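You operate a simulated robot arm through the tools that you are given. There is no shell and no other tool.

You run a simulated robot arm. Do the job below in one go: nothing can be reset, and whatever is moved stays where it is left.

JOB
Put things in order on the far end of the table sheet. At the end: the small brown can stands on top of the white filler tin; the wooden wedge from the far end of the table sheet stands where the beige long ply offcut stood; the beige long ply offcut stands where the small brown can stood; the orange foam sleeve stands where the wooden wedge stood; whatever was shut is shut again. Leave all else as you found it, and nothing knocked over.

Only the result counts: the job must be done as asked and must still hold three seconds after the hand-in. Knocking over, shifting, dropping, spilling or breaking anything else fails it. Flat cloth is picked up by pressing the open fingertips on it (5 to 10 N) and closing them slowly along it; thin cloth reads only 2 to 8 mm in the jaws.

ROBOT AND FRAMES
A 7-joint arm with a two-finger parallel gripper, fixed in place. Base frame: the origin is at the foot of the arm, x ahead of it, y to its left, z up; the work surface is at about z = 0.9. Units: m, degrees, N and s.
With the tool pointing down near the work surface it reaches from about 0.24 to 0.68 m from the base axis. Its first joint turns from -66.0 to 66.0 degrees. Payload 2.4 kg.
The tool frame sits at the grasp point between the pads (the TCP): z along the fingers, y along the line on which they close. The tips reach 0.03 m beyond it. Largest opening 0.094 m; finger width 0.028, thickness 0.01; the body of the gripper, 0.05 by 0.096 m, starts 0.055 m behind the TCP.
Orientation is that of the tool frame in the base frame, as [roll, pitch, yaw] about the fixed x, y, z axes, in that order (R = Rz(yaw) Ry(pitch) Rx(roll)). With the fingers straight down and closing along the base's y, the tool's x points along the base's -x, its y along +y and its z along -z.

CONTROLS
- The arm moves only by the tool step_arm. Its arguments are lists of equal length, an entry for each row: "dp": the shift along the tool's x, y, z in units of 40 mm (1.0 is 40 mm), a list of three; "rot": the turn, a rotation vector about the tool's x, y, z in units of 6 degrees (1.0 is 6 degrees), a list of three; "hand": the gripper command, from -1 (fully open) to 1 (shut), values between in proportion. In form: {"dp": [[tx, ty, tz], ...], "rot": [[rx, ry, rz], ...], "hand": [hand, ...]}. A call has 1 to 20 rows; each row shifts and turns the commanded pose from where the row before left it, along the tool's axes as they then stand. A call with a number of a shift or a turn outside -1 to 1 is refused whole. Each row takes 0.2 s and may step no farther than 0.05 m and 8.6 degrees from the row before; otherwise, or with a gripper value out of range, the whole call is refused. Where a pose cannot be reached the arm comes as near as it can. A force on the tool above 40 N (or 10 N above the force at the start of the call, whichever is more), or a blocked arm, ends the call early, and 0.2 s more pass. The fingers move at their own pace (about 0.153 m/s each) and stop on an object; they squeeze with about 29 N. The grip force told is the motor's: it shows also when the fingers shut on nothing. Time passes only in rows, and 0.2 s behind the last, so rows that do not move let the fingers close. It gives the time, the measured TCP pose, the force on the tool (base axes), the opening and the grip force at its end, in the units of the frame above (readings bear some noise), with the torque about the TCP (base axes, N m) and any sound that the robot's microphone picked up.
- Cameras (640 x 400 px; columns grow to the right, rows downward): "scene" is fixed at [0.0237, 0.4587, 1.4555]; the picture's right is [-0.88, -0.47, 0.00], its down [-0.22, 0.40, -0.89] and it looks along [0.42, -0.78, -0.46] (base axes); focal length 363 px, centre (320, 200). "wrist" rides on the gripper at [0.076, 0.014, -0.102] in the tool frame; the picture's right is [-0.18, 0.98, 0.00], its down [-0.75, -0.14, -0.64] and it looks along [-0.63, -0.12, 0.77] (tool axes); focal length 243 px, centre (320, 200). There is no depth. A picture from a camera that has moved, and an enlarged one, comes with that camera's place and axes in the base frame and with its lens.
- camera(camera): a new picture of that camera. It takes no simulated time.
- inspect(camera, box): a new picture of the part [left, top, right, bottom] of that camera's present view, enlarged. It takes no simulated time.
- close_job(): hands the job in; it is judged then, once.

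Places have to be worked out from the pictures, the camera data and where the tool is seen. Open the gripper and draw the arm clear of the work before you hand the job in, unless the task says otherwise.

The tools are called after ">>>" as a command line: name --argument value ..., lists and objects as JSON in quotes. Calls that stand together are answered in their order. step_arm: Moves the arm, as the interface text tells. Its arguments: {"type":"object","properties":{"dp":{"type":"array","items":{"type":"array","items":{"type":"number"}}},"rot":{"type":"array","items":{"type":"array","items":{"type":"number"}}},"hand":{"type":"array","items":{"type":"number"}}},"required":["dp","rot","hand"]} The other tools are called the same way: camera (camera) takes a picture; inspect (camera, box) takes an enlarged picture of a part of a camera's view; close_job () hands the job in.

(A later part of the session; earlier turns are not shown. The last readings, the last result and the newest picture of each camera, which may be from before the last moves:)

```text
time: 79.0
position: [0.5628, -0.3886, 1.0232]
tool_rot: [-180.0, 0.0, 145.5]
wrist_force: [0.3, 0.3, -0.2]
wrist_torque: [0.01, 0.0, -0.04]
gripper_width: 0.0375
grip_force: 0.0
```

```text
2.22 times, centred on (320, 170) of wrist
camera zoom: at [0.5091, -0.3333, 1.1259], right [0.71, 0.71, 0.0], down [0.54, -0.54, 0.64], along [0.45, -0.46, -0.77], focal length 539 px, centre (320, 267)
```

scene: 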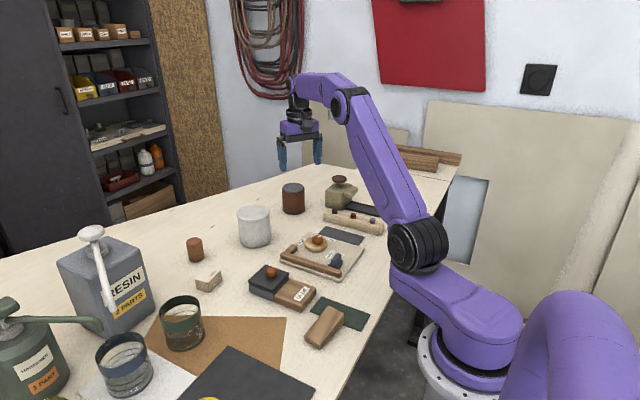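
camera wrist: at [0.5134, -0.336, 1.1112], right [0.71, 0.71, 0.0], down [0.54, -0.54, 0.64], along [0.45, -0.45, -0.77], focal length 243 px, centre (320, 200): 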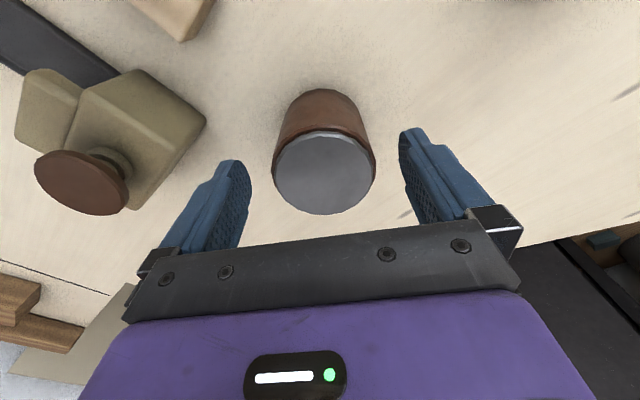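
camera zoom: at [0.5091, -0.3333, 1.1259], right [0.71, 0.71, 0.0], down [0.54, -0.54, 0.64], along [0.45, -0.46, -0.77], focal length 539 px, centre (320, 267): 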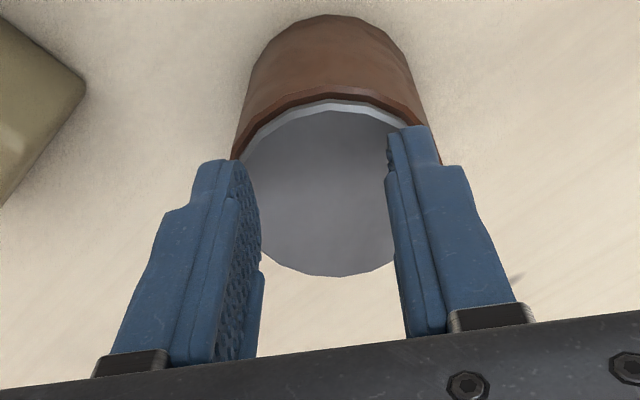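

The grip was right at the pad edges and slipped off; the can itself barely moved (~1 mm). I open, tilt the tool 8° outward to get the pads centred on the lid, and re-approach.

>>> step_arm --dp '[[0, 0, 0], [0, 0, 0], [0, 0, 0], [-0.25, 0, 0], [0, 0, 0.25], [0, 0, 0]]' --rot '[[0, 0, 0], [0, -1, 0], [0, -0.33, 0], [0, 0, 0], [0, 0, 0], [0, 0, 0]]' --hand '[-1, -1, -1, -1, -1, -1]'

>>> inspect --camera "wrist" --box '[220, 80, 420, 260]'

>>> inspect --camera "scene" --box '[260, 150, 340, 220]'

```text
time: 80.4
position: [0.5739, -0.3958, 1.0153]
tool_rot: [-180.0, 8.0, 145.5]
wrist_force: [0.4, 0.6, 0.7]
wrist_torque: [-0.05, -0.01, 0.0]
gripper_width: 0.094
grip_force: 0.0
```

```text
2.22 times, centred on (320, 170) of wrist
camera zoom: at [0.5092, -0.3323, 1.1051], right [0.71, 0.71, 0.03], down [0.46, -0.49, 0.74], along [0.54, -0.51, -0.67], focal length 539 px, centre (320, 267)
```

zoom: 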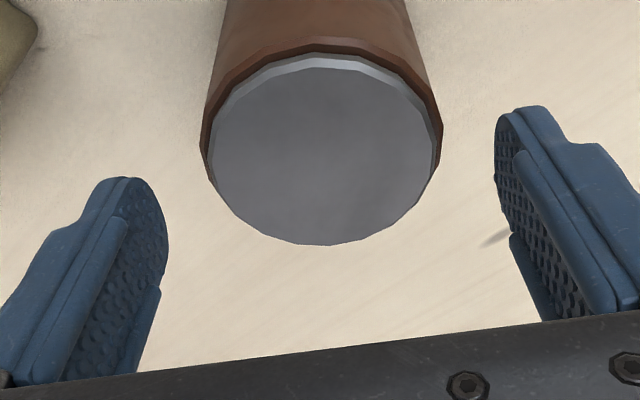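

```text
5.71 times, centred on (300, 185) of scene
camera zoom: at [0.0237, 0.4587, 1.4555], right [-0.88, -0.47, 0.0], down [-0.22, 0.4, -0.89], along [0.42, -0.78, -0.46], focal length 2074 px, centre (434, 286)
```

zoom: 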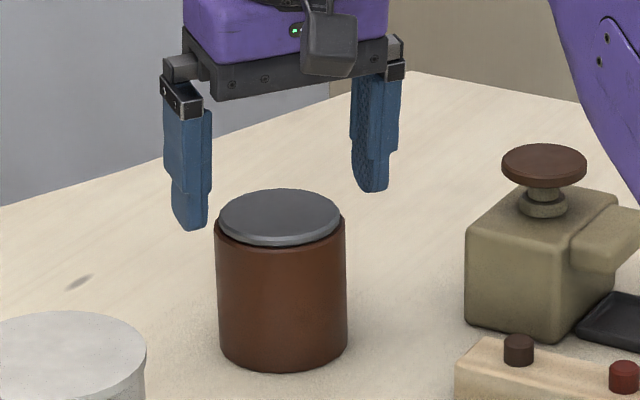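

Now the lid is centred. I lower 12 mm so the tips sit at the lid's edge height and close gently.

>>> step_arm --dp '[[0.02, 0, 0.15], [0.02, 0, 0.15], [0, 0, 0], [0, 0, 0], [0, 0, 0], [0, 0, 0]]' --rot '[[0, 0, 0], [0, 0, 0], [0, 0, 0], [0, 0, 0], [0, 0, 0], [0, 0, 0]]' --hand '[-1, -1, -0.6, -0.3, -0.2, -0.2]'

>>> inspect --camera "wrist" --box '[220, 80, 420, 260]'

>>> inspect --camera "scene" --box '[260, 150, 340, 220]'

```text
time: 81.8
position: [0.5738, -0.3944, 1.0038]
tool_rot: [-179.9, 8.1, 145.5]
wrist_force: [2.0, 0.0, 1.4]
wrist_torque: [-0.09, -0.04, 0.06]
gripper_width: 0.0707
grip_force: 28.5
```

```text
2.22 times, centred on (320, 170) of wrist
camera zoom: at [0.5092, -0.332, 1.0933], right [0.71, 0.71, 0.03], down [0.46, -0.49, 0.74], along [0.54, -0.51, -0.67], focal length 539 px, centre (320, 267)
```

zoom: 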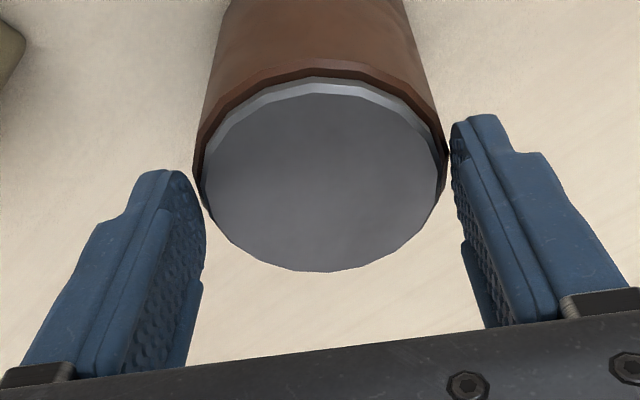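

```text
5.71 times, centred on (300, 185) of scene
camera zoom: at [0.0238, 0.4587, 1.4555], right [-0.88, -0.47, 0.0], down [-0.22, 0.4, -0.89], along [0.42, -0.78, -0.46], focal length 2074 px, centre (434, 286)
```

zoom: 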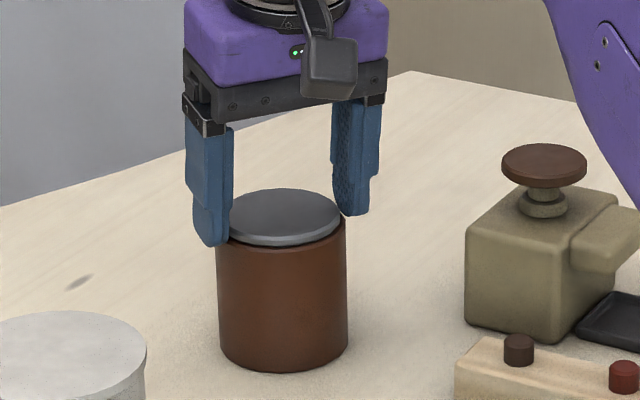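

The width 0.0707 means the tips caught the brown rim; the lid (0.064) begins a few millimetres higher. I open slightly, rise 4 mm and close again.

>>> step_arm --dp '[[0, 0, 0], [0, 0, -0.1], [0, 0, 0], [0, 0, 0], [0, 0, 0]]' --rot '[[0, 0, 0], [0, 0, 0], [0, 0, 0], [0, 0, 0], [0, 0, 0]]' --hand '[-0.75, -0.75, -0.75, -0.25, -0.25]'

>>> inspect --camera "scene" --box '[260, 150, 340, 220]'

```text
time: 83.0
position: [0.5736, -0.394, 1.0066]
tool_rot: [180.0, 7.9, 145.5]
wrist_force: [0.5, 0.7, -0.2]
wrist_torque: [0.12, 0.12, 0.03]
gripper_width: 0.0649
grip_force: 28.8
```

```text
5.71 times, centred on (300, 185) of scene
camera zoom: at [0.0237, 0.4587, 1.4555], right [-0.88, -0.47, 0.0], down [-0.22, 0.4, -0.89], along [0.42, -0.78, -0.46], focal length 2074 px, centre (434, 286)
```

zoom: 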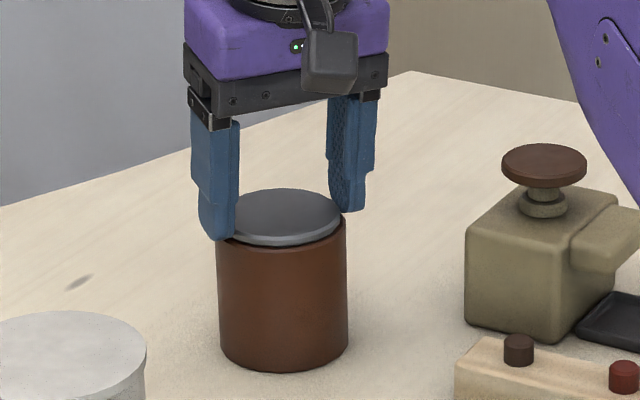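

Now the lid is gripped at 0.0649. I tighten and lift slowly by about 8 mm, watching the width.

>>> step_arm --dp '[[0, 0, 0], [0, 0, -0.05], [0, 0, -0.05], [0, 0, -0.1], [0, 0, 0]]' --rot '[[0, 0, 0], [0, 0, 0], [0, 0, 0], [0, 0, 0], [0, 0, 0]]' --hand '[-0.1, -0.1, -0.1, -0.1, -0.1]'

>>> inspect --camera "scene" --box '[260, 150, 340, 220]'

```text
time: 84.2
position: [0.5725, -0.3945, 1.0162]
tool_rot: [179.9, 8.0, 145.5]
wrist_force: [0.1, -0.5, -2.9]
wrist_torque: [-0.01, 0.03, 0.0]
gripper_width: 0.0646
grip_force: 29.1
```

```text
5.71 times, centred on (300, 185) of scene
camera zoom: at [0.0238, 0.4587, 1.4555], right [-0.88, -0.47, 0.0], down [-0.22, 0.4, -0.89], along [0.42, -0.78, -0.46], focal length 2074 px, centre (434, 286)
```

zoom: 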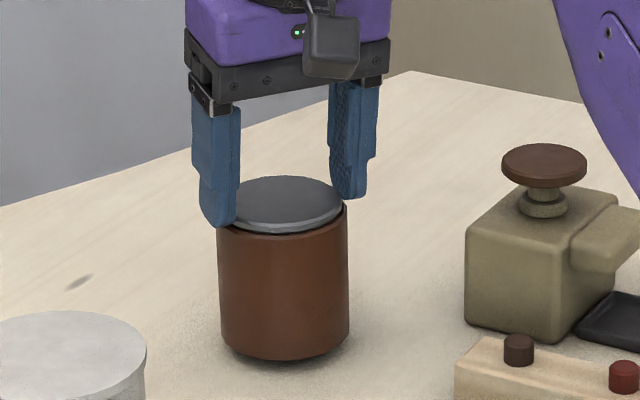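

The whole can came up with the lid: it is a solid piece, not a container. I set it straight back down and release.

>>> step_arm --dp '[[0, 0, 0.1], [0, 0, 0.08], [0, 0, 0.05], [0, 0, 0], [0, 0, 0], [0, 0, 0], [0, 0, -0.3], [0, 0, -0.7], [0, 0, -0.9], [0, 0, 0]]' --rot '[[0, 0, 0], [0, 0, 0], [0, 0, 0], [0, 0, 0], [0, 0, 0], [0, 0, 0], [0, 0, 0], [0, 0, 0], [0, 0, 0], [0, 0, 0]]' --hand '[-0.1, -0.1, -0.1, -0.1, -0.7, -1, -1, -1, -1, -1]'

>>> inspect --camera "scene" --box '[260, 150, 340, 220]'

>>> camera --camera "wrist"

```text
time: 86.4
position: [0.5638, -0.3897, 1.0834]
tool_rot: [-179.9, 8.1, 145.5]
wrist_force: [0.3, 0.6, 1.0]
wrist_torque: [0.0, 0.0, 0.0]
gripper_width: 0.094
grip_force: 0.0
```

```text
5.71 times, centred on (300, 185) of scene
camera zoom: at [0.0237, 0.4587, 1.4555], right [-0.88, -0.47, 0.0], down [-0.22, 0.4, -0.89], along [0.42, -0.78, -0.46], focal length 2074 px, centre (434, 286)
```

zoom: 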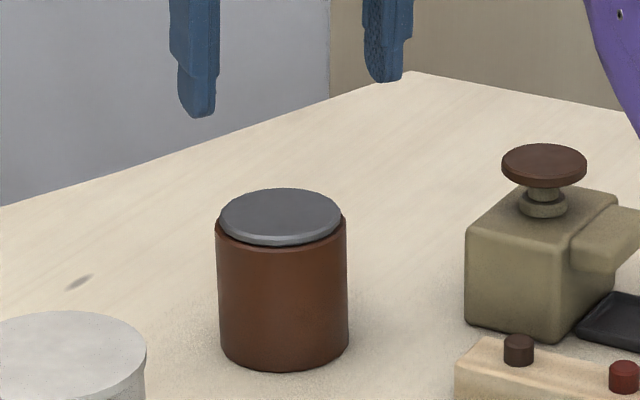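

```text
taken
camera wrist: at [0.4974, -0.3276, 1.1731], right [0.71, 0.71, 0.03], down [0.46, -0.49, 0.74], along [0.54, -0.51, -0.67], focal length 243 px, centre (320, 200)
```

wrist: 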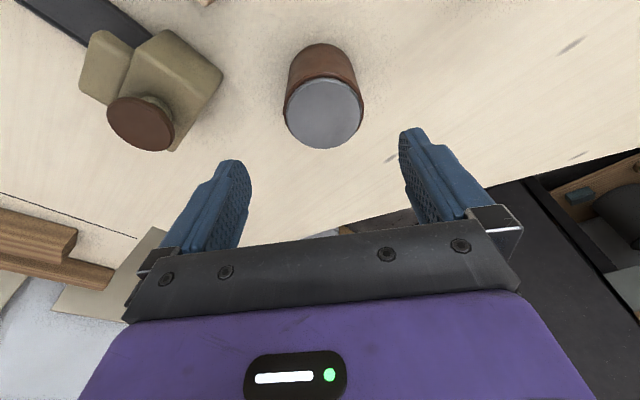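

The can is back in place. I next check the glue pot, the one clearly openable lidded thing (knob on lid): I reorient the tool and move above its knob at about (0.424, −0.055).

>>> step_arm --dp '[[0, 0, -0.5], [0, 0, -0.5], [0, 0, 0], [0, 0, 0], [0, 0, 0], [0, 0, 0], [0, 0, 0], [0, 0, 0], [0.35, 0.84, 0], [0.35, 0.84, 0], [0.35, 0.84, 0], [0.35, 0.84, 0], [0.35, 0.84, 0], [0.35, 0.84, 0], [0.35, 0.84, 0], [0.35, 0.84, 0], [0.35, 0.84, 0], [0.35, 0.84, 0], [0, 0, 0]]' --rot '[[0, 1, 0], [0, 0.33, 0], [0, 0, -1], [0, 0, -1], [0, 0, -1], [0, 0, -1], [0, 0, -1], [0, 0, -0.75], [0, 0, 0], [0, 0, 0], [0, 0, 0], [0, 0, 0], [0, 0, 0], [0, 0, 0], [0, 0, 0], [0, 0, 0], [0, 0, 0], [0, 0, 0], [0, 0, 0]]' --hand '[-1, -1, -1, -1, -1, -1, -1, -1, -1, -1, -1, -1, -1, -1, -1, -1, -1, -1, -1]'

>>> camera --camera "wrist"

```text
time: 90.4
position: [0.4055, -0.0388, 1.1139]
tool_rot: [179.9, 0.0, -180.0]
wrist_force: [-0.3, -0.2, 0.2]
wrist_torque: [-0.04, 0.04, -0.04]
gripper_width: 0.0938
grip_force: 0.1
out of reach, approached as far as the arm can: row 1
```

```text
taken
camera wrist: at [0.3287, -0.0242, 1.2156], right [0.18, 0.98, 0.0], down [0.75, -0.14, 0.64], along [0.63, -0.12, -0.77], focal length 243 px, centre (320, 200)
```

wrist: 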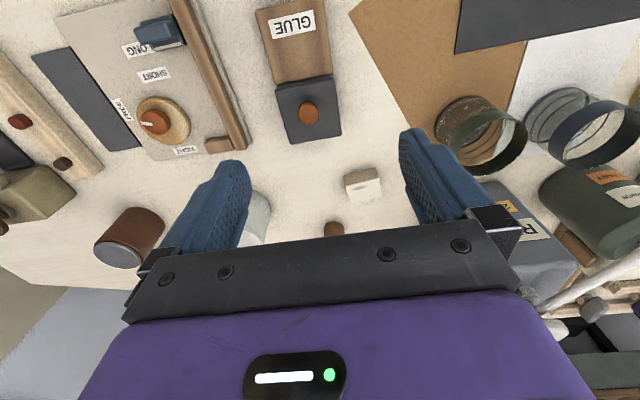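

>>> inspect --camera "wrist" --box '[250, 60, 370, 160]'

>>> inspect --camera "scene" --box '[240, 255, 320, 315]'

```text
4.00 times, centred on (310, 110) of wrist
camera zoom: at [0.3287, -0.0242, 1.2156], right [0.18, 0.98, 0.0], down [0.75, -0.14, 0.64], along [0.63, -0.12, -0.77], focal length 970 px, centre (360, 560)
```

zoom: 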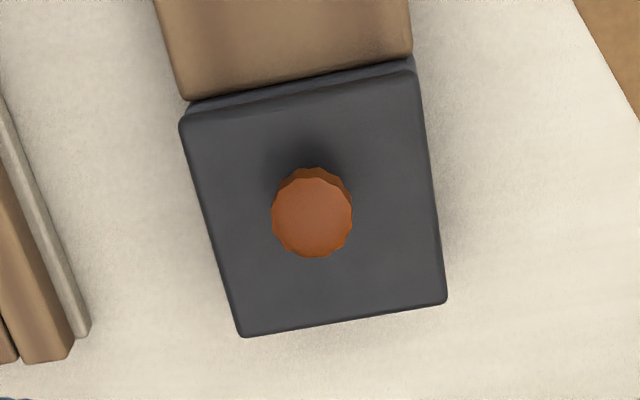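

```text
6.67 times, centred on (280, 285) of scene
camera zoom: at [0.0237, 0.4587, 1.4555], right [-0.88, -0.47, 0.0], down [-0.22, 0.4, -0.89], along [0.42, -0.78, -0.46], focal length 2420 px, centre (587, -367)
```

zoom: 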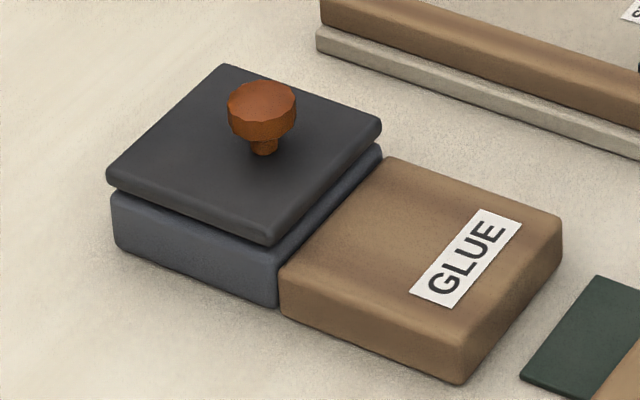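

I move over the knob and descend so the tips are just above the lid surface around the knob.

>>> step_arm --dp '[[-0.41, -0.405, 0], [0, 0, 0.9], [0, 0, 0.9], [0, 0, 0.8], [0, 0, 0]]' --rot '[[0, 0, 0], [0, 0, 0], [0, 0, 0], [0, 0, 0], [0, 0, 0]]' --hand '[-1, -0.4, -0.2, -0.2, -0.2]'

>>> camera --camera "wrist"

>>> inspect --camera "scene" --box '[230, 220, 330, 310]'

```text
time: 91.6
position: [0.4223, -0.0585, 1.0122]
tool_rot: [180.0, 0.0, 180.0]
wrist_force: [-0.1, 0.3, 0.1]
wrist_torque: [-0.02, 0.03, 0.01]
gripper_width: 0.0565
grip_force: 0.2
```

```text
taken
camera wrist: at [0.3467, -0.0435, 1.1135], right [0.18, 0.98, 0.0], down [0.75, -0.14, 0.64], along [0.63, -0.12, -0.77], focal length 243 px, centre (320, 200)
```

wrist: 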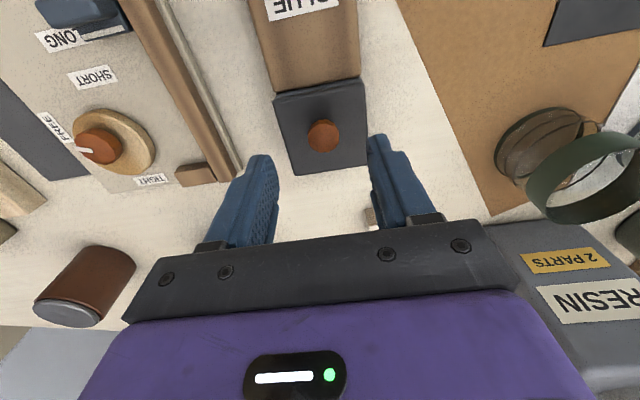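

```text
4.44 times, centred on (280, 265) of scene
camera zoom: at [0.0237, 0.4587, 1.4555], right [-0.88, -0.47, 0.0], down [-0.22, 0.4, -0.89], along [0.42, -0.78, -0.46], focal length 1613 px, centre (498, -89)
```

zoom: 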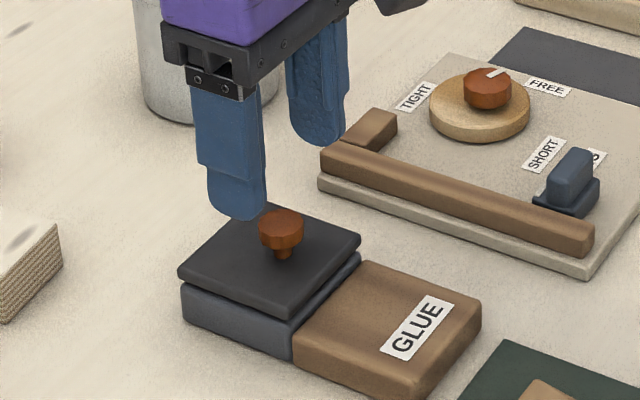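

The knob is aligned with the tool axis (within 2 mm). I descend 47 mm and close on the knob.

>>> step_arm --dp '[[0, 0.05, 0.6], [0, 0, 0.55], [0, 0, 0], [0, 0, 0], [0, 0, 0], [0, 0, 0]]' --rot '[[0, 0, 0], [0, 0, 0], [0, 0, 0], [0, 0, 0], [0, 0, 0], [0, 0, 0]]' --hand '[-0.2, -0.2, -0.2, 0.4, 0.9, 0.9]'

>>> inspect --camera "scene" --box '[230, 220, 330, 310]'

```text
time: 92.3
position: [0.4224, -0.0544, 0.9639]
tool_rot: [180.0, 0.0, 179.9]
wrist_force: [-6.4, 0.9, 14.0]
wrist_torque: [0.21, 0.28, 0.08]
gripper_width: 0.0566
grip_force: 0.2
stopped in row 3: the force on the tool passed its limit at 57 N (the readings are from after the stop); the commanded pose is now the measured one
```

```text
4.44 times, centred on (280, 265) of scene
camera zoom: at [0.0234, 0.4587, 1.4555], right [-0.88, -0.47, 0.0], down [-0.22, 0.4, -0.89], along [0.42, -0.78, -0.45], focal length 1613 px, centre (498, -89)
```

zoom: 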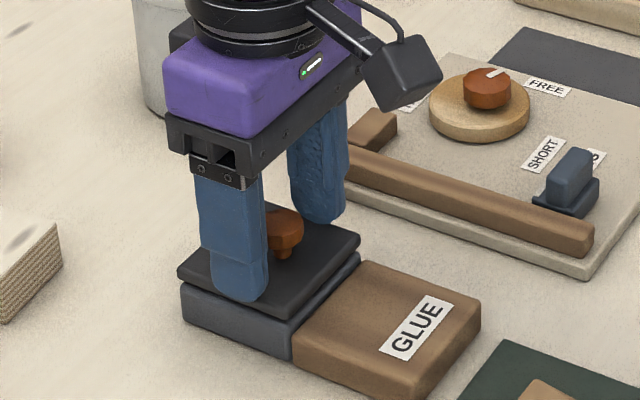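

The tips touched the lid surface (lid top ≈ 0.934). I back up 3 mm and then close on the knob.

>>> step_arm --dp '[[0, 0, -0.1], [0, 0, 0], [0, 0, 0], [0, 0, 0], [0, 0, 0]]' --rot '[[0, 0, 0], [0, 0, 0], [0, 0, 0], [0, 0, 0], [0, 0, 0]]' --hand '[-0.2, -0.2, 0.4, 0.9, 0.9]'

>>> inspect --camera "scene" --box '[230, 220, 330, 310]'

```text
time: 93.5
position: [0.4221, -0.0545, 0.9673]
tool_rot: [180.0, 0.1, 180.0]
wrist_force: [0.1, -2.7, -2.4]
wrist_torque: [-0.06, 0.01, 0.04]
gripper_width: 0.0214
grip_force: 44.9
```

```text
4.44 times, centred on (280, 265) of scene
camera zoom: at [0.0238, 0.4586, 1.4555], right [-0.88, -0.47, 0.0], down [-0.22, 0.4, -0.89], along [0.42, -0.78, -0.46], focal length 1613 px, centre (498, -89)
```

zoom: 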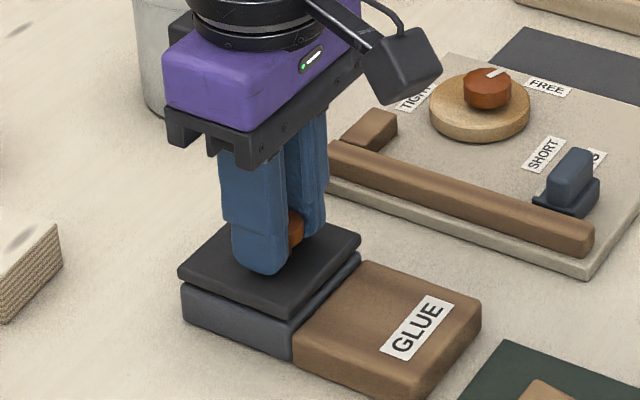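

Knob gripped (0.0214 m). I lift slowly by 1 cm and check the readings and picture.

>>> step_arm --dp '[[0, 0, -0.05], [0, 0, -0.1], [0, 0, -0.1], [0, 0, 0]]' --rot '[[0, 0, 0], [0, 0, 0], [0, 0, 0], [0, 0, 0]]' --hand '[0.9, 0.9, 0.9, 0.9]'

>>> inspect --camera "scene" --box '[230, 220, 330, 310]'

```text
time: 94.5
position: [0.4216, -0.0541, 0.9792]
tool_rot: [180.0, 0.0, -179.9]
wrist_force: [-1.5, -10.0, -34.1]
wrist_torque: [-0.19, 0.28, 0.01]
gripper_width: 0.0214
grip_force: 44.7
```

```text
4.44 times, centred on (280, 265) of scene
camera zoom: at [0.0242, 0.4584, 1.4556], right [-0.88, -0.47, 0.0], down [-0.22, 0.4, -0.89], along [0.42, -0.78, -0.46], focal length 1613 px, centre (498, -89)
```

zoom: 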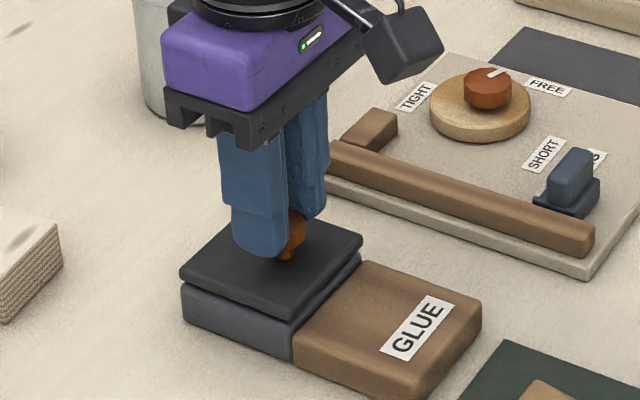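

The lid doesn't lift (34 N pull): it is not a lift-off lid. The level wood block beside it suggests a sliding lid, so I go back down to relieve the force and then try sliding it toward −x (over the wood).

>>> step_arm --dp '[[0, 0, 0.15], [0, 0, 0.13], [0, 0, 0], [0, 0, 0], [0, 0, 0], [0, 0, 0]]' --rot '[[0, 0, 0], [0, 0, 0], [0, 0, 0], [0, 0, 0], [0, 0, 0], [0, 0, 0]]' --hand '[0.9, 0.2, 0.2, 0.6, 0.9, 0.9]'

>>> inspect --camera "scene" --box '[230, 220, 330, 310]'

```text
time: 95.9
position: [0.4235, -0.0556, 0.9687]
tool_rot: [-180.0, 0.2, -180.0]
wrist_force: [0.6, -3.5, 3.1]
wrist_torque: [-0.04, -0.73, 0.01]
gripper_width: 0.0214
grip_force: 45.2
```

```text
4.44 times, centred on (280, 265) of scene
camera zoom: at [0.0237, 0.4586, 1.4555], right [-0.88, -0.47, 0.0], down [-0.22, 0.4, -0.89], along [0.42, -0.78, -0.46], focal length 1613 px, centre (498, -89)
```

zoom: 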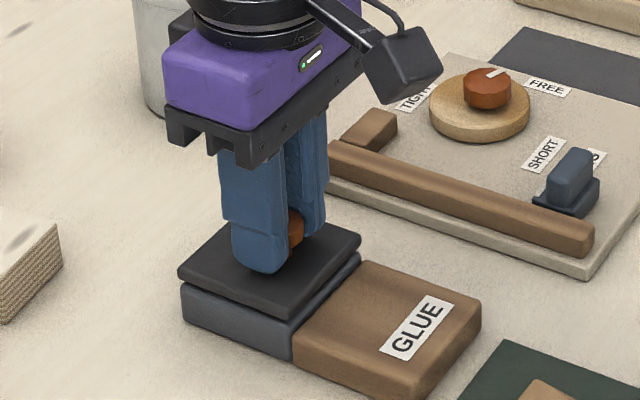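

Knob re-gripped without load. I try sliding 1 cm toward −x gently.

>>> step_arm --dp '[[0.06, 0, 0], [0.08, 0, 0], [0.1, 0, 0], [0, 0, 0]]' --rot '[[0, 0, 0], [0, 0, 0], [0, 0, 0], [0, 0, 0]]' --hand '[0.9, 0.9, 0.9, 0.9]'

>>> inspect --camera "scene" --box '[230, 220, 330, 310]'

```text
time: 96.9
position: [0.4137, -0.0551, 0.9679]
tool_rot: [-180.0, 0.3, -180.0]
wrist_force: [0.9, -0.4, 33.7]
wrist_torque: [0.02, 0.11, 0.02]
gripper_width: 0.0215
grip_force: 44.9
```

```text
4.44 times, centred on (280, 265) of scene
camera zoom: at [0.0233, 0.4588, 1.4555], right [-0.88, -0.47, 0.0], down [-0.22, 0.4, -0.89], along [0.42, -0.78, -0.45], focal length 1613 px, centre (498, -89)
```

zoom: 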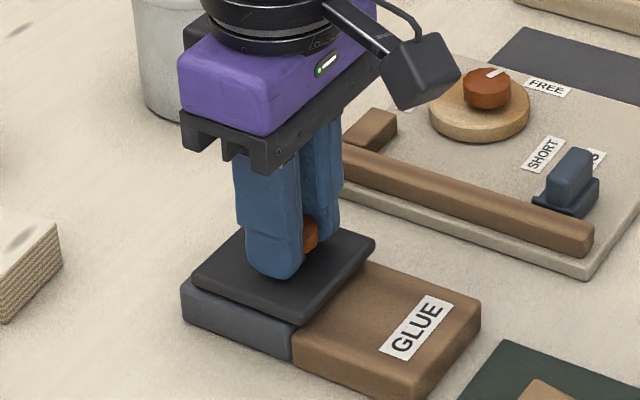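

The lid slides — it is a sliding lid. I relieve the vertical load slightly and keep sliding toward −x.

>>> step_arm --dp '[[0.05, 0, -0.04], [0.15, 0, 0], [0.2, 0, 0], [0.2, 0, 0], [0, 0, 0]]' --rot '[[0, 0, 0], [0, 0, 0], [0, 0, 0], [0, 0, 0], [0, 0, 0]]' --hand '[0.9, 0.9, 0.9, 0.9, 0.9]'

>>> inspect --camera "scene" --box '[230, 220, 330, 310]'

```text
time: 98.1
position: [0.3899, -0.0544, 0.9688]
tool_rot: [-180.0, 0.2, 180.0]
wrist_force: [-1.3, -1.7, 27.7]
wrist_torque: [-0.02, 0.83, -0.03]
gripper_width: 0.0213
grip_force: 45.0
```

```text
4.44 times, centred on (280, 265) of scene
camera zoom: at [0.0234, 0.4587, 1.4555], right [-0.88, -0.47, 0.0], down [-0.22, 0.4, -0.89], along [0.42, -0.78, -0.45], focal length 1613 px, centre (498, -89)
```

zoom: 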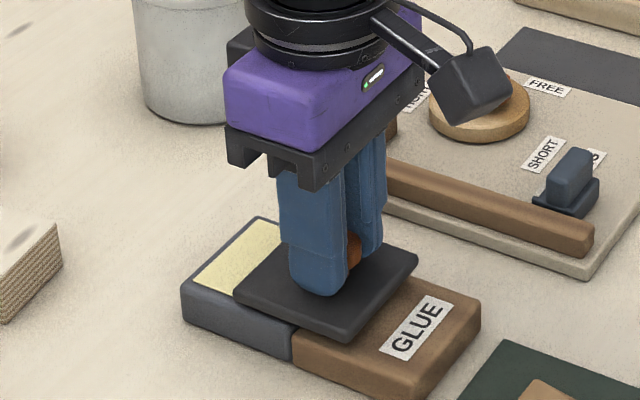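

The pot just holds glue (yellow surface), no sleeve. I slide the lid back shut to where it was (TCP x ≈ 0.423).

>>> step_arm --dp '[[-0.1, 0, -0.03], [-0.2, 0, 0], [-0.2, 0, 0], [-0.2, 0, 0], [-0.14, 0, 0], [0, 0, 0]]' --rot '[[0, 0, 0], [0, 0, 0], [0, 0, 0], [0, 0, 0], [0, 0, 0], [0, 0, 0]]' --hand '[0.9, 0.9, 0.9, 0.9, 0.9, 0.9]'

>>> inspect --camera "scene" --box '[230, 220, 330, 310]'

```text
time: 99.5
position: [0.423, -0.0554, 0.9694]
tool_rot: [-179.9, -0.3, -179.9]
wrist_force: [-0.3, -7.6, -30.7]
wrist_torque: [-0.09, 0.5, 0.02]
gripper_width: 0.0214
grip_force: 44.9
```

```text
4.44 times, centred on (280, 265) of scene
camera zoom: at [0.0241, 0.4584, 1.4556], right [-0.88, -0.47, 0.0], down [-0.22, 0.4, -0.89], along [0.42, -0.78, -0.46], focal length 1613 px, centre (498, -89)
```

zoom: 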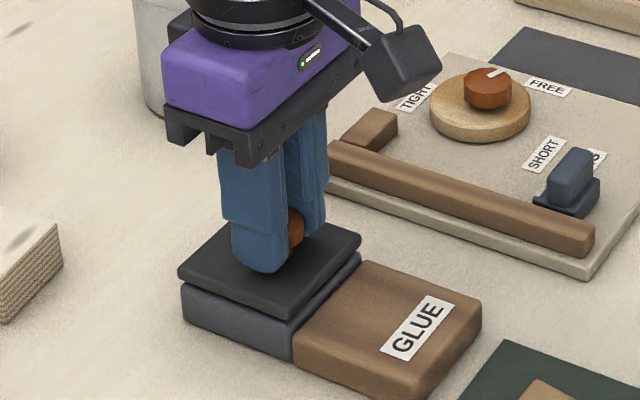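

The glue lid is shut as before. I release, rise, and move above the white tin to check whether its lid is separate (lid ~0.089 m, just under the gripper's 0.094 m).

>>> step_arm --dp '[[0, 0, 0], [0, 0, 0], [0, 0, -0.7], [0, 0, -0.9], [0, 0, -0.9], [0, 0, -0.7], [-0.675, -0.615, 0], [-0.675, -0.615, 0], [-0.675, -0.615, 0], [-0.675, -0.615, 0], [-0.675, -0.615, 0], [-0.6, -0.615, 0], [0, 0, 0]]' --rot '[[0, 0, 0], [0, 0, 0], [0, 0, 0], [0, 0, 0], [0, 0, 0], [0, 0, 0], [0, 0, 0], [0, 0, 0], [0, 0, 0], [0, 0, 0], [0, 0, 0], [0, 0, 0], [0, 0, 0]]' --hand '[0.3, -0.2, -0.2, -0.5, -1, -1, -1, -1, -1, -1, -1, -1, -1]'

>>> camera --camera "wrist"

>>> inspect --camera "scene" --box '[230, 255, 330, 320]'

```text
time: 102.3
position: [0.5791, -0.2031, 1.1001]
tool_rot: [-179.9, 0.1, 180.0]
wrist_force: [0.1, -0.2, 0.1]
wrist_torque: [-0.02, -0.01, 0.03]
gripper_width: 0.0942
grip_force: 0.0
```

```text
taken
camera wrist: at [0.5047, -0.1889, 1.2019], right [0.18, 0.98, 0.0], down [0.75, -0.14, 0.64], along [0.63, -0.12, -0.77], focal length 243 px, centre (320, 200)
```

wrist: 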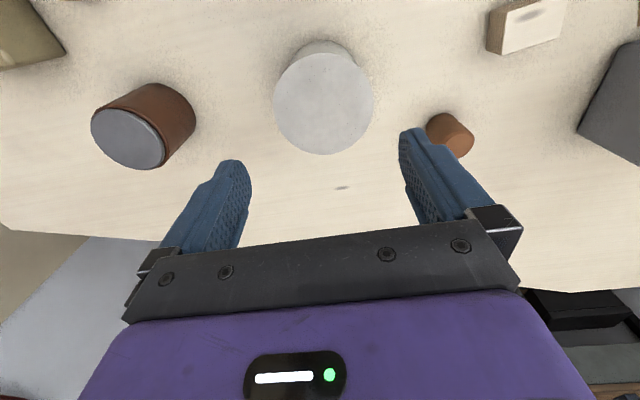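

```text
6.15 times, centred on (280, 288) of scene
camera zoom: at [0.0237, 0.4587, 1.4555], right [-0.88, -0.47, 0.0], down [-0.22, 0.4, -0.89], along [0.42, -0.78, -0.46], focal length 2234 px, centre (566, -338)
```

zoom: 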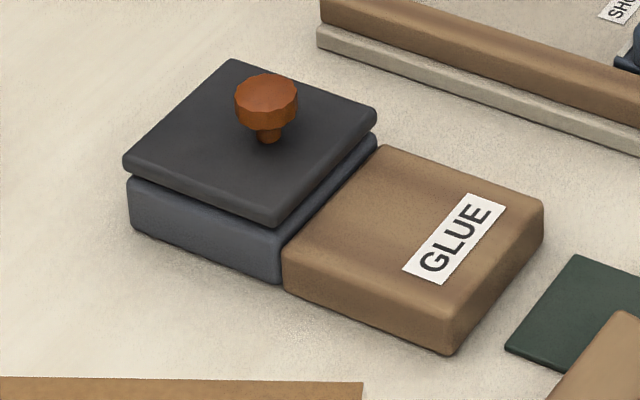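

>>> inspect --camera "wrist" --box '[260, 35, 390, 165]'

```text
3.08 times, centred on (325, 100) of wrist
camera zoom: at [0.5047, -0.1889, 1.2019], right [0.18, 0.98, 0.0], down [0.75, -0.14, 0.64], along [0.63, -0.12, -0.77], focal length 746 px, centre (305, 508)
```

zoom: 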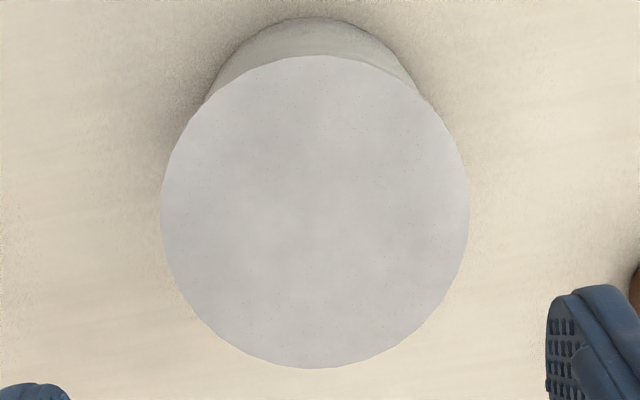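

The tin's lid is a ~0.09 m disc – most likely just part of the tin, as with the dark can. The plain chamfered cylinder could be either a can or a foam (roller) sleeve; its weight will tell. I move above it to test-lift it.

>>> step_arm --dp '[[-0.48, 0.9, 0], [-0.48, 0.9, 0], [-0.48, 0.9, 0], [-0.48, 0.9, 0], [0, 0, 0.6], [0, 0, 0.6], [0, 0, 0]]' --rot '[[0, 0, 0], [0, 0, 0], [0, 0, 0], [0, 0, 0], [0, 0, 0], [0, 0, 0], [0, 0, 0]]' --hand '[-1, -1, -1, -1, -1, -1, -1]'

>>> camera --camera "wrist"

>>> inspect --camera "wrist" --box '[250, 80, 400, 200]'

```text
time: 103.9
position: [0.6598, -0.0584, 1.0495]
tool_rot: [-180.0, 0.1, 179.9]
wrist_force: [0.9, 0.3, -0.6]
wrist_torque: [0.04, -0.01, -0.01]
gripper_width: 0.0939
grip_force: 0.1
```

```text
taken
camera wrist: at [0.5836, -0.0452, 1.1523], right [0.18, 0.98, 0.0], down [0.75, -0.14, 0.64], along [0.63, -0.12, -0.77], focal length 243 px, centre (320, 200)
```

wrist: 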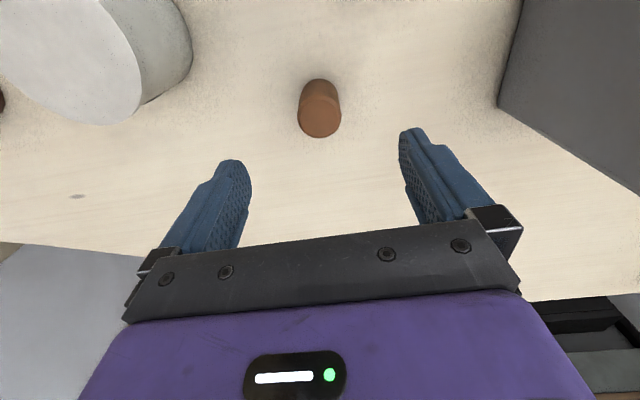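

```text
3.33 times, centred on (325, 140) of wrist
camera zoom: at [0.5836, -0.0452, 1.1523], right [0.18, 0.98, 0.0], down [0.75, -0.14, 0.64], along [0.63, -0.12, -0.77], focal length 809 px, centre (303, 400)
```

zoom: 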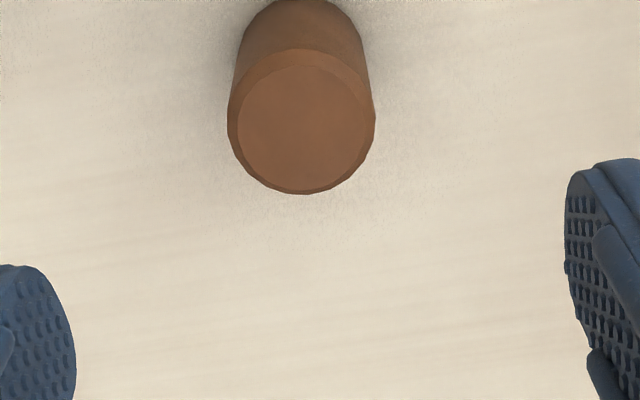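

The cylinder (≈0.036 m across) is centred at (0.656, −0.059). I descend around it and grip it.

>>> step_arm --dp '[[0.09, 0, 0.7], [0, 0, 0.8], [0, 0, 0.7], [0, 0, 0.4], [0, 0, 0.2], [0, 0, 0]]' --rot '[[0, 0, 0], [0, 0, 0], [0, 0, 0], [0, 0, 0], [0, 0, 0], [0, 0, 0]]' --hand '[-1, -1, -1, -1, -1, -1]'

>>> camera --camera "wrist"

>>> inspect --camera "scene" --box '[150, 200, 250, 280]'

```text
time: 105.3
position: [0.6542, -0.0578, 0.9404]
tool_rot: [-180.0, 0.0, -180.0]
wrist_force: [-0.1, -0.7, 0.6]
wrist_torque: [0.01, -0.04, 0.0]
gripper_width: 0.094
grip_force: 0.1
```

```text
taken
camera wrist: at [0.5786, -0.0444, 1.042], right [0.18, 0.98, 0.0], down [0.75, -0.14, 0.64], along [0.63, -0.12, -0.77], focal length 243 px, centre (320, 200)
```

wrist: 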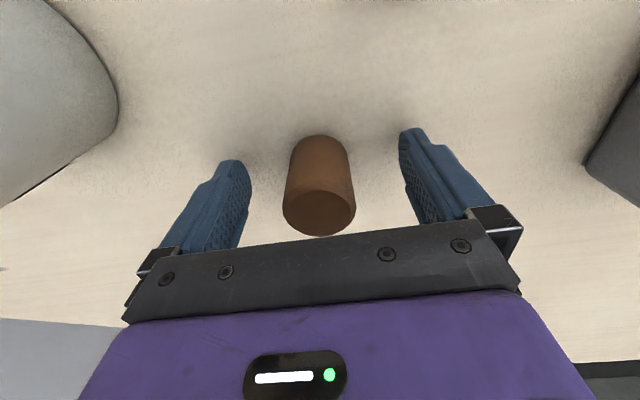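

```text
5.00 times, centred on (200, 240) of scene
camera zoom: at [0.0237, 0.4587, 1.4555], right [-0.88, -0.47, 0.0], down [-0.22, 0.4, -0.89], along [0.42, -0.78, -0.46], focal length 1815 px, centre (920, 0)
```

zoom: 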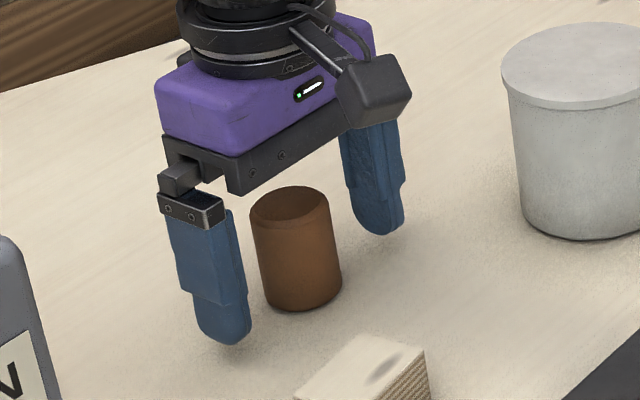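

The fingers straddle the cylinder. I close on it, holding still, to read the width.

>>> step_arm --dp '[[0, -0.02, 0], [0, 0, 0], [0, 0, 0], [0, 0, 0], [0, 0, 0]]' --rot '[[0, 0, 0], [0, 0, 0], [0, 0, 0], [0, 0, 0], [0, 0, 0]]' --hand '[-0.3, 0.1, 0.4, 0.5, 0.5]'

>>> step_arm --dp '[[0, 0, 0], [0, 0, 0], [0, 0, 0]]' --rot '[[0, 0, 0], [0, 0, 0], [0, 0, 0]]' --hand '[0.7, 0.7, 0.7]'

>>> step_arm --dp '[[0, 0, -0.1], [0, 0, -0.2], [0, 0, -0.2], [0, 0, 0], [0, 0, 0]]' --rot '[[0, 0, 0], [0, 0, 0], [0, 0, 0], [0, 0, 0], [0, 0, 0]]' --hand '[0.7, 0.7, 0.7, 0.7, 0.7]'

>>> step_arm --dp '[[0, 0, 0]]' --rot '[[0, 0, 0]]' --hand '[0.7]'

>>> step_arm --dp '[[0, 0, 0]]' --rot '[[0, 0, 0]]' --hand '[0.7]'

>>> step_arm --dp '[[0, 0, 0]]' --rot '[[0, 0, 0]]' --hand '[0.7]'

>>> inspect --camera "scene" --box '[150, 200, 250, 280]'

```text
time: 106.5
position: [0.6545, -0.0585, 0.9399]
tool_rot: [-180.0, 0.0, -180.0]
wrist_force: [-0.3, -0.3, 0.3]
wrist_torque: [-0.03, 0.02, -0.02]
gripper_width: 0.0371
grip_force: 29.1
```

```text
time: 107.3
position: [0.6551, -0.0581, 0.9411]
tool_rot: [179.9, 0.1, -179.9]
wrist_force: [0.6, 1.4, 0.7]
wrist_torque: [0.0, 0.03, 0.02]
gripper_width: 0.0369
grip_force: 28.7
```

```text
time: 108.5
position: [0.6547, -0.0582, 0.9586]
tool_rot: [-180.0, 0.2, 179.9]
wrist_force: [-0.4, -0.8, 0.1]
wrist_torque: [0.02, -0.02, 0.01]
gripper_width: 0.0368
grip_force: 29.3
```

```text
time: 108.9
position: [0.6542, -0.0576, 0.9597]
tool_rot: [-180.0, 0.1, -179.9]
wrist_force: [0.3, 0.0, -0.6]
wrist_torque: [0.03, 0.01, -0.03]
gripper_width: 0.0367
grip_force: 28.7
```

```text
time: 109.3
position: [0.6553, -0.0573, 0.9589]
tool_rot: [-179.9, 0.0, -179.9]
wrist_force: [0.0, 0.6, 0.0]
wrist_torque: [-0.01, -0.01, -0.05]
gripper_width: 0.0367
grip_force: 29.2
```

```text
time: 109.7
position: [0.6546, -0.0575, 0.9601]
tool_rot: [-179.9, 0.1, -180.0]
wrist_force: [-0.6, 0.3, -0.3]
wrist_torque: [-0.03, -0.02, -0.01]
gripper_width: 0.0367
grip_force: 29.3
```

```text
5.00 times, centred on (200, 240) of scene
camera zoom: at [0.0237, 0.4587, 1.4555], right [-0.88, -0.47, 0.0], down [-0.22, 0.4, -0.89], along [0.42, -0.78, -0.46], focal length 1815 px, centre (920, 0)
```

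zoom: 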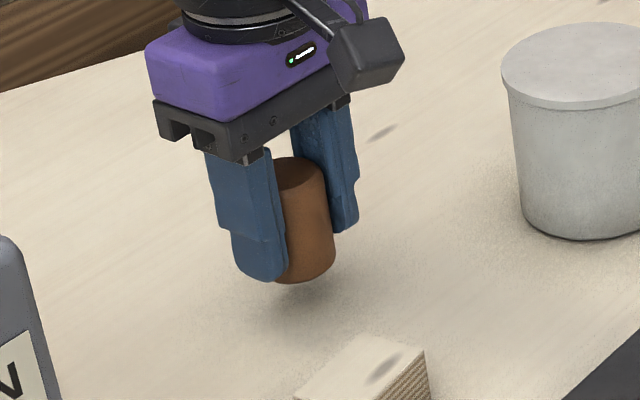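

The cylinder lifts with hardly any weight (around 0–0.3 N), unlike the dark can's ~2.8 N. To be sure I take several more force readings while holding it still.

>>> step_arm --dp '[[0, 0, 0]]' --rot '[[0, 0, 0]]' --hand '[0.7]'

>>> step_arm --dp '[[0, 0, 0]]' --rot '[[0, 0, 0]]' --hand '[0.7]'

>>> step_arm --dp '[[0, 0, 0]]' --rot '[[0, 0, 0]]' --hand '[0.7]'

>>> step_arm --dp '[[0, 0, 0]]' --rot '[[0, 0, 0]]' --hand '[0.7]'

>>> step_arm --dp '[[0, 0, 0]]' --rot '[[0, 0, 0]]' --hand '[0.7]'

>>> step_arm --dp '[[0, 0, 0]]' --rot '[[0, 0, 0]]' --hand '[0.7]'

>>> step_arm --dp '[[0, 0, 0]]' --rot '[[0, 0, 0]]' --hand '[0.7]'

>>> step_arm --dp '[[0, 0, 0]]' --rot '[[0, 0, 0]]' --hand '[0.7]'

>>> camera --camera "wrist"

```text
time: 110.1
position: [0.6548, -0.0587, 0.9585]
tool_rot: [180.0, 0.1, -179.9]
wrist_force: [0.2, -0.1, 0.4]
wrist_torque: [0.05, 0.04, -0.04]
gripper_width: 0.0368
grip_force: 29.1
```

```text
time: 110.5
position: [0.6547, -0.0577, 0.9581]
tool_rot: [180.0, 0.0, 180.0]
wrist_force: [0.9, -0.4, 0.1]
wrist_torque: [0.02, 0.01, -0.01]
gripper_width: 0.0365
grip_force: 29.1
```

```text
time: 110.9
position: [0.6554, -0.0577, 0.959]
tool_rot: [180.0, 0.1, -179.9]
wrist_force: [0.3, -0.3, -0.1]
wrist_torque: [0.02, -0.01, -0.02]
gripper_width: 0.0368
grip_force: 29.3
```

```text
time: 111.3
position: [0.6549, -0.0577, 0.9585]
tool_rot: [179.9, 0.1, -180.0]
wrist_force: [0.4, 0.0, 0.9]
wrist_torque: [-0.01, -0.01, -0.01]
gripper_width: 0.0365
grip_force: 28.7
```

```text
time: 111.7
position: [0.6547, -0.0585, 0.96]
tool_rot: [-180.0, 0.2, -179.9]
wrist_force: [-0.6, -0.2, -0.6]
wrist_torque: [0.01, -0.01, 0.01]
gripper_width: 0.0368
grip_force: 29.4
```

```text
time: 112.1
position: [0.6545, -0.0584, 0.959]
tool_rot: [-180.0, 0.2, -180.0]
wrist_force: [-0.7, -0.2, 0.5]
wrist_torque: [0.01, 0.02, -0.07]
gripper_width: 0.0369
grip_force: 29.2
```

```text
time: 112.5
position: [0.6552, -0.0575, 0.9597]
tool_rot: [179.9, 0.1, -180.0]
wrist_force: [0.8, 0.5, 0.7]
wrist_torque: [0.05, -0.01, -0.01]
gripper_width: 0.0367
grip_force: 28.7
```

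```text
time: 112.9
position: [0.655, -0.0576, 0.9593]
tool_rot: [-179.9, 0.1, -179.9]
wrist_force: [0.6, 0.7, -0.8]
wrist_torque: [-0.03, 0.04, 0.02]
gripper_width: 0.0368
grip_force: 29.2
```

```text
taken
camera wrist: at [0.5792, -0.044, 1.0606], right [0.18, 0.98, 0.0], down [0.75, -0.14, 0.64], along [0.63, -0.12, -0.77], focal length 243 px, centre (320, 200)
```

wrist: 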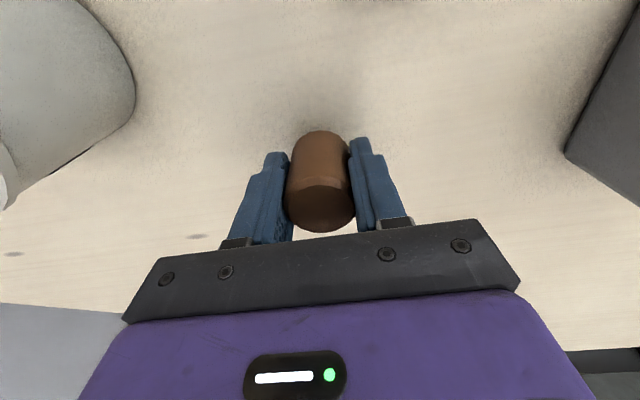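

Averaged over a dozen readings its weight is ≈0 N (<30 g), so this cylinder is foam-like; the dark can weighs ~0.28 kg. I set it back down where it was, before checking the tin's lid.

>>> step_arm --dp '[[0, 0, 0.2], [0, 0, 0.15], [0, 0, 0.1], [0, 0, 0], [0, 0, 0], [0, 0, 0], [0, 0, -0.5], [0, 0, -0.9], [0, 0, -0.9], [0, 0, -0.9], [0, 0, 0]]' --rot '[[0, 0, 0], [0, 0, 0], [0, 0, 0], [0, 0, 0], [0, 0, 0], [0, 0, 0], [0, 0, 0], [0, 0, 0], [0, 0, 0], [0, 0, 0], [0, 0, 0]]' --hand '[0.7, 0.7, 0.7, 0.7, 0, -1, -1, -1, -1, -1, -1]'

>>> camera --camera "wrist"

>>> inspect --camera "scene" --box '[170, 220, 330, 310]'

```text
time: 115.3
position: [0.6542, -0.0583, 1.071]
tool_rot: [-179.9, 0.1, 179.9]
wrist_force: [1.1, 0.5, -1.0]
wrist_torque: [-0.02, -0.01, -0.01]
gripper_width: 0.094
grip_force: 0.0
```

```text
taken
camera wrist: at [0.5791, -0.0437, 1.1721], right [0.18, 0.98, 0.0], down [0.75, -0.14, 0.64], along [0.63, -0.12, -0.77], focal length 243 px, centre (320, 200)
```

wrist: 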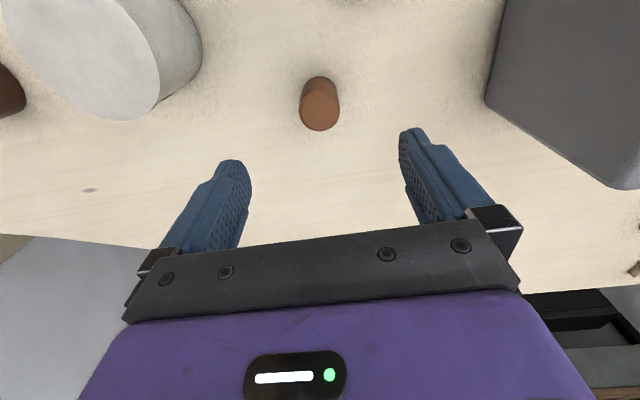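

```text
4.00 times, centred on (250, 265) of scene
camera zoom: at [0.0237, 0.4587, 1.4555], right [-0.88, -0.47, 0.0], down [-0.22, 0.4, -0.89], along [0.42, -0.78, -0.46], focal length 1452 px, centre (600, -60)
```

zoom: 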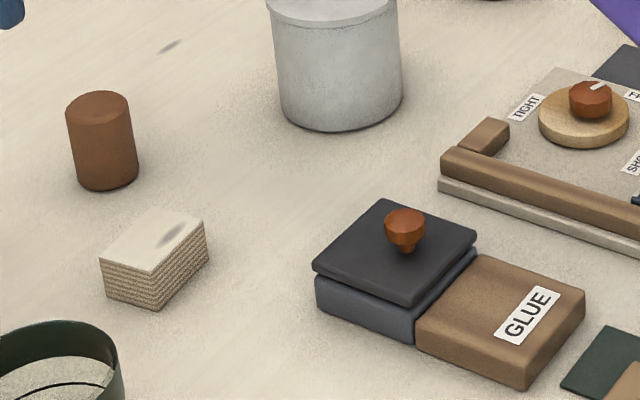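

By colour this cylinder looks brown compared with the more orange knobs, so the question stays open; a hidden sleeve in or under the tin would settle it. I move over the tin and align carefully.

>>> step_arm --dp '[[0.48, -0.88, 0], [0.48, -0.88, 0], [0.48, -0.88, 0], [0.49, -0.89, 0], [0, 0, 0.3], [0, 0, 0]]' --rot '[[0, 0, 0], [0, 0, 0], [0, 0, 0], [0, 0, 0], [0, 0, 0], [0, 0, 0]]' --hand '[-1, -1, -1, -1, -1, -1]'

>>> inspect --camera "wrist" --box '[160, 60, 480, 260]'

>>> inspect --camera "scene" --box '[210, 170, 310, 260]'

```text
time: 116.7
position: [0.5782, -0.1985, 1.0563]
tool_rot: [-179.9, 0.1, -179.9]
wrist_force: [0.1, -0.1, 0.1]
wrist_torque: [-0.02, 0.0, 0.03]
gripper_width: 0.094
grip_force: 0.1
```

```text
2.00 times, centred on (320, 160) of wrist
camera zoom: at [0.5026, -0.1842, 1.1584], right [0.18, 0.98, 0.0], down [0.75, -0.14, 0.64], along [0.63, -0.12, -0.77], focal length 485 px, centre (320, 280)
```

zoom: 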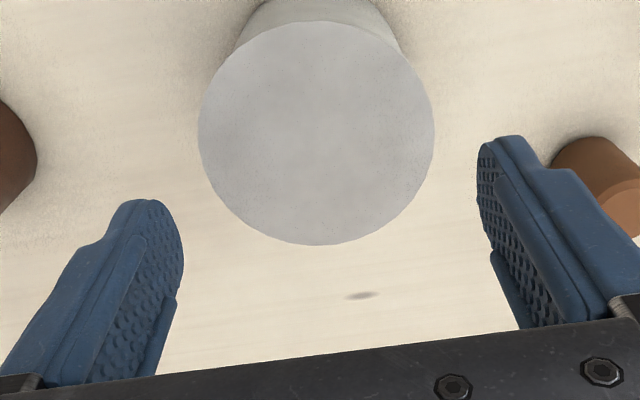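

```text
4.44 times, centred on (260, 215) of scene
camera zoom: at [0.0237, 0.4587, 1.4555], right [-0.88, -0.47, 0.0], down [-0.22, 0.4, -0.89], along [0.42, -0.78, -0.46], focal length 1613 px, centre (587, 133)
```

zoom: 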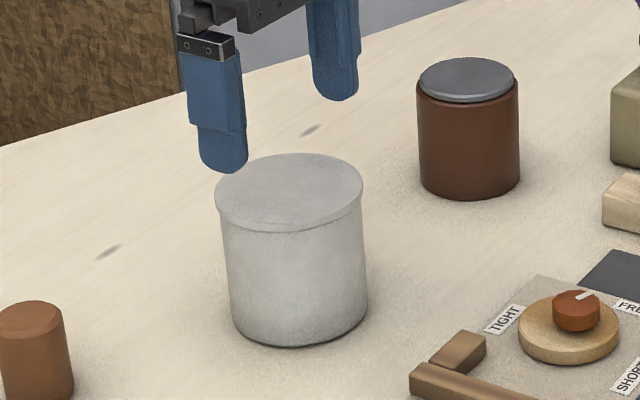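

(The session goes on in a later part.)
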